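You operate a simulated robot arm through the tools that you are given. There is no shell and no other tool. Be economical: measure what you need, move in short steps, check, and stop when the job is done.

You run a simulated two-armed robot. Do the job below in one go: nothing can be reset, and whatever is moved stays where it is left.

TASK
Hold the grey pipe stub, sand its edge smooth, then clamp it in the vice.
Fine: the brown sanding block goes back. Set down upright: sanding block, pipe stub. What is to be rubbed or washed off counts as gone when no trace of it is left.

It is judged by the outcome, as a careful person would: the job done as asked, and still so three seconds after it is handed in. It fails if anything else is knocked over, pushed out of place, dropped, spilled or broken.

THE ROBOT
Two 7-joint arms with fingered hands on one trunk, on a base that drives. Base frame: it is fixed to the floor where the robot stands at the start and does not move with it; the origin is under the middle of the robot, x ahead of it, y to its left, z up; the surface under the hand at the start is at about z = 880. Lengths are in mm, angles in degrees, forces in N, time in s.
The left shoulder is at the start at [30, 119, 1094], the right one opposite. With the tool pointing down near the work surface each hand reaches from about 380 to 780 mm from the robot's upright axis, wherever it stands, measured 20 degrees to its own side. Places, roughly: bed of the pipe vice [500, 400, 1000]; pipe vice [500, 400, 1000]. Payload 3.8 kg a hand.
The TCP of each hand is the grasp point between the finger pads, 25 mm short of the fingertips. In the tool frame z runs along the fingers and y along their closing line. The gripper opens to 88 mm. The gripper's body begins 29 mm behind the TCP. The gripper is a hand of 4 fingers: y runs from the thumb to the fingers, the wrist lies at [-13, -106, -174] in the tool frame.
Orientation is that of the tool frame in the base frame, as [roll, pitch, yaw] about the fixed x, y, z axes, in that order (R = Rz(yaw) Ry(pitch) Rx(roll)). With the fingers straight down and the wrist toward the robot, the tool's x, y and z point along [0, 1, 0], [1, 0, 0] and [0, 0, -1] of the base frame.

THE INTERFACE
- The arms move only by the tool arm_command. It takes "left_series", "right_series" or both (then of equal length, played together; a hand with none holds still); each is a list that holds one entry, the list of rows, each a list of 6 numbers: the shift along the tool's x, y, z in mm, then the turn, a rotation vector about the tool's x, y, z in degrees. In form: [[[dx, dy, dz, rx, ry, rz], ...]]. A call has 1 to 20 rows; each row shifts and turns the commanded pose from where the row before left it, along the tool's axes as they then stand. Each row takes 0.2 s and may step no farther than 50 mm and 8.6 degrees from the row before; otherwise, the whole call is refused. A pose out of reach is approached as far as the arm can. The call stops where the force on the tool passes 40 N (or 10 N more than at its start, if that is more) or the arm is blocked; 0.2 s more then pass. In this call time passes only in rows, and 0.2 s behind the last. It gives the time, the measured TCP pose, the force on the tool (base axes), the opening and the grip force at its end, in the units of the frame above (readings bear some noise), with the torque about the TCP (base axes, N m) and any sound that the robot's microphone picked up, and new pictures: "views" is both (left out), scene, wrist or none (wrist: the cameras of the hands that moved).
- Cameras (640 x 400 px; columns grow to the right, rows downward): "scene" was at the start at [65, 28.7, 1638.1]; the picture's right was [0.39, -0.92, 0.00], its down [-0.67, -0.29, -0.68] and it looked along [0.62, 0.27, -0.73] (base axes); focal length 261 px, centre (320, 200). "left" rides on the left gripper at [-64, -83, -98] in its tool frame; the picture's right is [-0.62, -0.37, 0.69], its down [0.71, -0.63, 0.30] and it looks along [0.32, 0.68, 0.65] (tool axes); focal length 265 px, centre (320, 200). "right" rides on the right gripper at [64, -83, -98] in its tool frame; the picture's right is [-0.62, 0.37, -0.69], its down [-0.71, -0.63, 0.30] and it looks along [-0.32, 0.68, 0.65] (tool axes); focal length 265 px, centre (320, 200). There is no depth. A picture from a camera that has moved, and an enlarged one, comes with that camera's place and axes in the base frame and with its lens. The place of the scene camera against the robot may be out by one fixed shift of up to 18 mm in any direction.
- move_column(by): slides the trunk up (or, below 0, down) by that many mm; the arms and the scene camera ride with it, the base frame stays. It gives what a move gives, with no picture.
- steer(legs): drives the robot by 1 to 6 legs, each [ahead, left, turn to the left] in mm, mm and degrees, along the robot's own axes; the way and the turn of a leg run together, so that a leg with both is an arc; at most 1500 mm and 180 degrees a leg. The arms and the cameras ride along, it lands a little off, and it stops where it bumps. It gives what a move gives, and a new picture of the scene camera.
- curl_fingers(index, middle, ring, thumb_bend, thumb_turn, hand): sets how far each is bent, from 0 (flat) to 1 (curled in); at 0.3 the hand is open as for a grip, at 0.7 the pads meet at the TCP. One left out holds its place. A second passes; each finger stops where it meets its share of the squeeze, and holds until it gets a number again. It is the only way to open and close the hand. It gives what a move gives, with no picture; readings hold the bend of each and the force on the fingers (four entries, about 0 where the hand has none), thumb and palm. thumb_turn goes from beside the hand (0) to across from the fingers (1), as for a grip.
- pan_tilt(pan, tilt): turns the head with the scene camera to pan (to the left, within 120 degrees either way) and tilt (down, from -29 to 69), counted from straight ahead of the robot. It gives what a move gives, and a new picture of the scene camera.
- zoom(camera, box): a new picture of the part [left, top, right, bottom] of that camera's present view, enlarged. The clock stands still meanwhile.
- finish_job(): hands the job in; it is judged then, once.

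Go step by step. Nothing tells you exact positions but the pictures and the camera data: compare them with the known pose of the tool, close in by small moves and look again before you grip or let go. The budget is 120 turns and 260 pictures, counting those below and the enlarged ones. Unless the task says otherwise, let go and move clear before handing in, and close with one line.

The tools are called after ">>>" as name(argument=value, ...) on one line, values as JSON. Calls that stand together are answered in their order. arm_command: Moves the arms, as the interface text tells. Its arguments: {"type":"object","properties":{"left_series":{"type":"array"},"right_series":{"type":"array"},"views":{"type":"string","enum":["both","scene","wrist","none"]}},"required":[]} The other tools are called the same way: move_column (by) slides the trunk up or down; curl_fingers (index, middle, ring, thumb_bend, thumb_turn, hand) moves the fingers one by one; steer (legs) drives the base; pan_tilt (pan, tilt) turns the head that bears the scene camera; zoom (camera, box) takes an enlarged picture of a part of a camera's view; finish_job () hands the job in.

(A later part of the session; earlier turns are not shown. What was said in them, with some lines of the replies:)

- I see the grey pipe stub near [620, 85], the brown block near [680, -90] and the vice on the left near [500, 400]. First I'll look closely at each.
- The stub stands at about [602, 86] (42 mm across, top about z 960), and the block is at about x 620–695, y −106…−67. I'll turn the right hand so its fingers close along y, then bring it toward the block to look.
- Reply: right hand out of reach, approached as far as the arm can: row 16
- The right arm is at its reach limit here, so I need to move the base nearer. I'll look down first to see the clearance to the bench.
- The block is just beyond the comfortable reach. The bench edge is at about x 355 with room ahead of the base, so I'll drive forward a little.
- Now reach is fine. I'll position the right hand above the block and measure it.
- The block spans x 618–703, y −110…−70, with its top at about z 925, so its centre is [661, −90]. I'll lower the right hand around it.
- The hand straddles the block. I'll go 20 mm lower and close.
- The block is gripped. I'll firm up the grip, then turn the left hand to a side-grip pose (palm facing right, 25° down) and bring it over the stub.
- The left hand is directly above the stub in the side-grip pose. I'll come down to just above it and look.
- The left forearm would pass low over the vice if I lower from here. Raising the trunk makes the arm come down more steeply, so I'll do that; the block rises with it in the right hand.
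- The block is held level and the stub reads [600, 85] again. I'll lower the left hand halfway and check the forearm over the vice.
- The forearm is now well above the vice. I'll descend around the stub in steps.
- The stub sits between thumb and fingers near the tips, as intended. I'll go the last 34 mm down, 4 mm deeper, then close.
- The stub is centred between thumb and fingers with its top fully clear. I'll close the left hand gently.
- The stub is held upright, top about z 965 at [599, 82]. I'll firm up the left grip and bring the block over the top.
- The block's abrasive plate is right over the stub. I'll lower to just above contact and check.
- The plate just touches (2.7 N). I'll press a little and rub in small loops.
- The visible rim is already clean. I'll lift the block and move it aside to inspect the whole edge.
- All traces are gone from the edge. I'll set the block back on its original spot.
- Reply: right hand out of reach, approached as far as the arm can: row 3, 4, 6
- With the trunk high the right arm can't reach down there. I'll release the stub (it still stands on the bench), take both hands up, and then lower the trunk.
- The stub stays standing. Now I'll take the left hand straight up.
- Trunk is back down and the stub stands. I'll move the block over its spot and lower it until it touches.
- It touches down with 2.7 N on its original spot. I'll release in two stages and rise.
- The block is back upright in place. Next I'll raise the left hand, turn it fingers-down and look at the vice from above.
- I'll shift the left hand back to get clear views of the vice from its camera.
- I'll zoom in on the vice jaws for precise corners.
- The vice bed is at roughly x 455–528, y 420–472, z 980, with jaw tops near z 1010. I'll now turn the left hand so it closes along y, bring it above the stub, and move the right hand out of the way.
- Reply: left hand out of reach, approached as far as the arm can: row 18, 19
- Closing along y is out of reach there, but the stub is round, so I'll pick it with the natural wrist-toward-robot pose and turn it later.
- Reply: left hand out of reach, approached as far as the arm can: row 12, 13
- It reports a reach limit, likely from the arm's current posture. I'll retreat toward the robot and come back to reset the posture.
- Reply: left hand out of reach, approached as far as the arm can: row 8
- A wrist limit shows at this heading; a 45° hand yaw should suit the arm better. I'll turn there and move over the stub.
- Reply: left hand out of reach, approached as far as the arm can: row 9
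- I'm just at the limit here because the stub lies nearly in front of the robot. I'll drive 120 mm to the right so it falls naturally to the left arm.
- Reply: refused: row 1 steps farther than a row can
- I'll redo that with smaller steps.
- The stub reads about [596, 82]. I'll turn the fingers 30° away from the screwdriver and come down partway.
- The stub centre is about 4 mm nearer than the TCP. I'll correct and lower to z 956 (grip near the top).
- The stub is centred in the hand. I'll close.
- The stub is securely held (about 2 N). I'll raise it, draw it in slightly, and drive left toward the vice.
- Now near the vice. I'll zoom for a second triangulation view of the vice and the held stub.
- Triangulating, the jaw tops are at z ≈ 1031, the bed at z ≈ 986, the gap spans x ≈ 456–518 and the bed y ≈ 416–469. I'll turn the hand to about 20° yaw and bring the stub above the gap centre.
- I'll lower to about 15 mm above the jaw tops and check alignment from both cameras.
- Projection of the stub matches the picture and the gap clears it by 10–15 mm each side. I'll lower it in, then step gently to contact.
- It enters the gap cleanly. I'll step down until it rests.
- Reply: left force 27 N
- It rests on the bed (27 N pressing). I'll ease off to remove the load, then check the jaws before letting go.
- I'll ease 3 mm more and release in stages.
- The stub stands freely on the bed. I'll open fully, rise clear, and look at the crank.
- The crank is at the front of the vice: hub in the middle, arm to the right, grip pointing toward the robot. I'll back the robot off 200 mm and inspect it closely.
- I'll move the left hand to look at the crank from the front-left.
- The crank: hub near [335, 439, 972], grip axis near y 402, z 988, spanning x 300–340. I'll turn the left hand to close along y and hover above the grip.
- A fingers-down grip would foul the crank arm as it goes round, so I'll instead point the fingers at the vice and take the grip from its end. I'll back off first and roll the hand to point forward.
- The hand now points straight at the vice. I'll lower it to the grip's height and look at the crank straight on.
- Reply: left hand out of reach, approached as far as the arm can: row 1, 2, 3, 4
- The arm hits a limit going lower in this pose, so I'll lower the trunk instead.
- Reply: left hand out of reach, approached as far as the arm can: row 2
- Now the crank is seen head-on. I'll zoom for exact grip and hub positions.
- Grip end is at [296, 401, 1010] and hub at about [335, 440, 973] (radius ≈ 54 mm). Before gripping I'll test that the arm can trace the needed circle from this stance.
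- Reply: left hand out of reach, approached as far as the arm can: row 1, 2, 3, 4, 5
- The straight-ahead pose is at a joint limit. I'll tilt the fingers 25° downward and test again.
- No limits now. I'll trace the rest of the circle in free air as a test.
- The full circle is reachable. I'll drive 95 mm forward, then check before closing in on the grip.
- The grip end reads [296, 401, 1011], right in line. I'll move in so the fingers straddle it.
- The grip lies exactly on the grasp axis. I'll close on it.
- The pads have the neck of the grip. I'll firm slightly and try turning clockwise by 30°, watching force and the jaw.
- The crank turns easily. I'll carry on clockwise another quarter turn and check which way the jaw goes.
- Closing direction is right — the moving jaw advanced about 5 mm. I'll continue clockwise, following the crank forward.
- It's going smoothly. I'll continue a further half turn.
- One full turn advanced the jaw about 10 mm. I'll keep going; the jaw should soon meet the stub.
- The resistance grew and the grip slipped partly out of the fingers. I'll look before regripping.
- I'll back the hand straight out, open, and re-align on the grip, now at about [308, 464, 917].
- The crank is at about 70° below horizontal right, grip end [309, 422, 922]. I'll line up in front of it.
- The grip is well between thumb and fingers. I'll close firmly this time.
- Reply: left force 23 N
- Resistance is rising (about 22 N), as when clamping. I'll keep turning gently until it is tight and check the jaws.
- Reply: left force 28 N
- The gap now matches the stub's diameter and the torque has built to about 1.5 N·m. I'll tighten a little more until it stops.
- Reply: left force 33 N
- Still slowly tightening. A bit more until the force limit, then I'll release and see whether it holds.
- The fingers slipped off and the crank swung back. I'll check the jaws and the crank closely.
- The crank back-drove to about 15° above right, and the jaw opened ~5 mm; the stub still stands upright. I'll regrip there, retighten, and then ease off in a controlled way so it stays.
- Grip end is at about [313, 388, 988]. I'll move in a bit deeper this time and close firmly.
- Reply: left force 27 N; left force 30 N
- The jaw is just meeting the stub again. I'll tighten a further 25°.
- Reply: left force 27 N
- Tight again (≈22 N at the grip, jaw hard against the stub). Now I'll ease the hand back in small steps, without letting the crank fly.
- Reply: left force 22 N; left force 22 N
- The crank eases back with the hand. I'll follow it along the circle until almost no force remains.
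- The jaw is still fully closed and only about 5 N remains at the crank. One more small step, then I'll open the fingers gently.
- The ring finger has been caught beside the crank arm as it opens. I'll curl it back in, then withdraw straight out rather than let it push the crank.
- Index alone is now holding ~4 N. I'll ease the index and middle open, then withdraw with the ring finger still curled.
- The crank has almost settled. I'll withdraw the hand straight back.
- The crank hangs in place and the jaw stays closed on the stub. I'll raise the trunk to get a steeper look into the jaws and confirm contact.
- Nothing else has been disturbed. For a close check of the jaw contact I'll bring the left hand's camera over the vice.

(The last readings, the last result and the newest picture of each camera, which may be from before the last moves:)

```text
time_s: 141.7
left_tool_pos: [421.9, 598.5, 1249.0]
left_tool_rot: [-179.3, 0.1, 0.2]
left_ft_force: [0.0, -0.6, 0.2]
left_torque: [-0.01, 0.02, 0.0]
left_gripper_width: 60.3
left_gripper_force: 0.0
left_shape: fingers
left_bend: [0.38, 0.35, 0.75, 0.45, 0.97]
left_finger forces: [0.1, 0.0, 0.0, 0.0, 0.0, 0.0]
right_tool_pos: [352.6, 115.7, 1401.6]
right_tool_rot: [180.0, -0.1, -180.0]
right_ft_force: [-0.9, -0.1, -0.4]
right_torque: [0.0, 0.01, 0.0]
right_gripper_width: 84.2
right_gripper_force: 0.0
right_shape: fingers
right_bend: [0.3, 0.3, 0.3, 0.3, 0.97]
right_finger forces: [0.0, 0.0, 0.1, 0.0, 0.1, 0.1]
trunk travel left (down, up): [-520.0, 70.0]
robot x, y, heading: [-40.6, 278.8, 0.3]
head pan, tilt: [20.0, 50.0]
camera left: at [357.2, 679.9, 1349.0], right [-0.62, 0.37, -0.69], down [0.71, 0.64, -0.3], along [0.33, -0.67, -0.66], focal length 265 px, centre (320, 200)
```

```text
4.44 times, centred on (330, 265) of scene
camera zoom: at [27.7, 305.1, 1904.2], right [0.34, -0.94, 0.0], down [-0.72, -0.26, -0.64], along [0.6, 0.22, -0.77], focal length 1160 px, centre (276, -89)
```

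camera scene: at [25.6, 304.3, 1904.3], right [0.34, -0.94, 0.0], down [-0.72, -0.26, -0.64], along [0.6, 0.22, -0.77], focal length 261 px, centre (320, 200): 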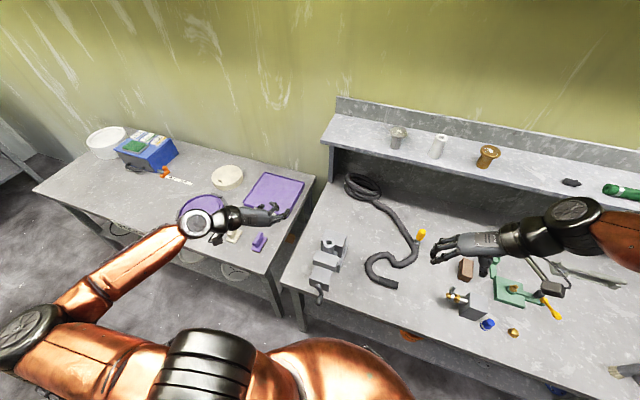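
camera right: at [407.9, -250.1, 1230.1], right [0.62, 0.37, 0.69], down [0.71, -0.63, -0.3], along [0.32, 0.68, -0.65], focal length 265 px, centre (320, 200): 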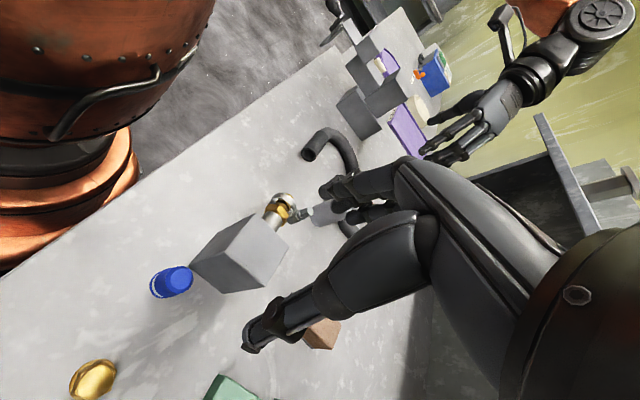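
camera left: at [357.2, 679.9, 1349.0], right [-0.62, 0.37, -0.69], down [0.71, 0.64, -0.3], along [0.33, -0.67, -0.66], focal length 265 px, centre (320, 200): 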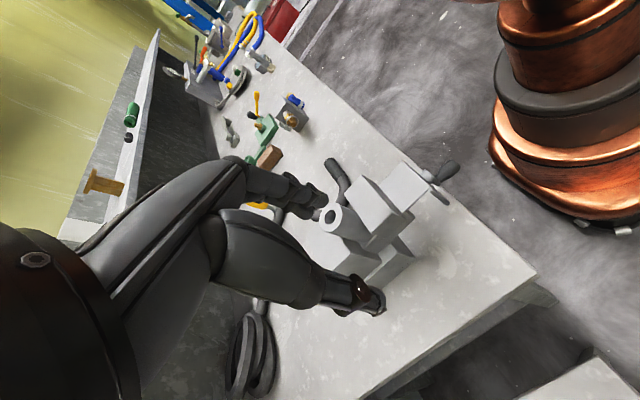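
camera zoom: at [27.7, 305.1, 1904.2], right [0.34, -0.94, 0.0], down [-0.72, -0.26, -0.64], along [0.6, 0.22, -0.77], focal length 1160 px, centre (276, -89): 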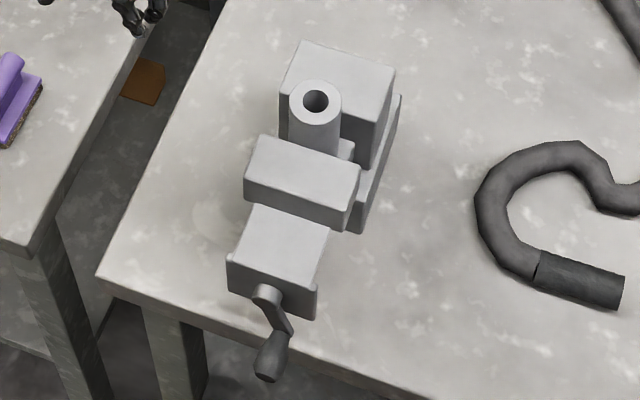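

>>> zoom(camera="left", box=[325, 190, 395, 250])

>>> zoom(camera="scene", box=[315, 225, 355, 275])

```text
6.67 times, centred on (360, 220) of left
camera zoom: at [357.2, 679.9, 1349.0], right [-0.62, 0.37, -0.69], down [0.71, 0.64, -0.3], along [0.33, -0.67, -0.66], focal length 1769 px, centre (53, 67)
```

zoom: 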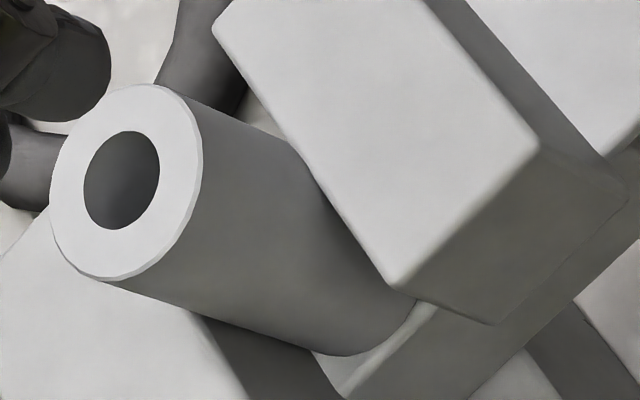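

```text
8.00 times, centred on (335, 250) of scene
camera zoom: at [27.7, 305.1, 1904.2], right [0.34, -0.94, 0.0], down [-0.72, -0.26, -0.64], along [0.6, 0.22, -0.77], focal length 2088 px, centre (200, -200)
```

zoom: 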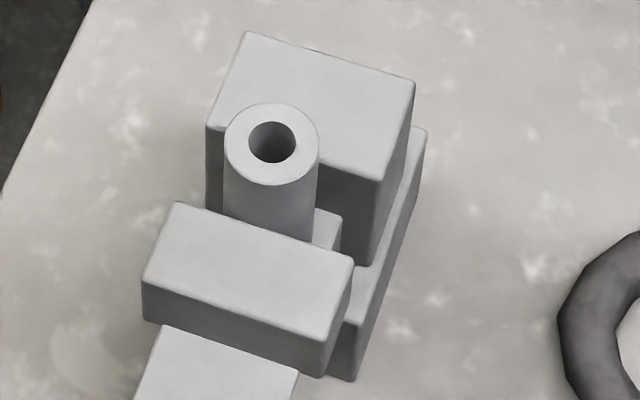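

The stub is upright on the bed with both jaws closed against it. The crank has held for several seconds, the rim is clean, the block is back upright in its place, and both hands are clear. I'm handing in.

>>> finish_job()

```text
The job is handed in.
```

I held the pipe stub, sanded its edge until no trace was left, and clamped it upright in the vice. The sanding block is back upright in its place. I had to ease the crank back before letting go because it springs back, so the clamp is lighter than at its tightest. It held for about ten seconds before I handed in.
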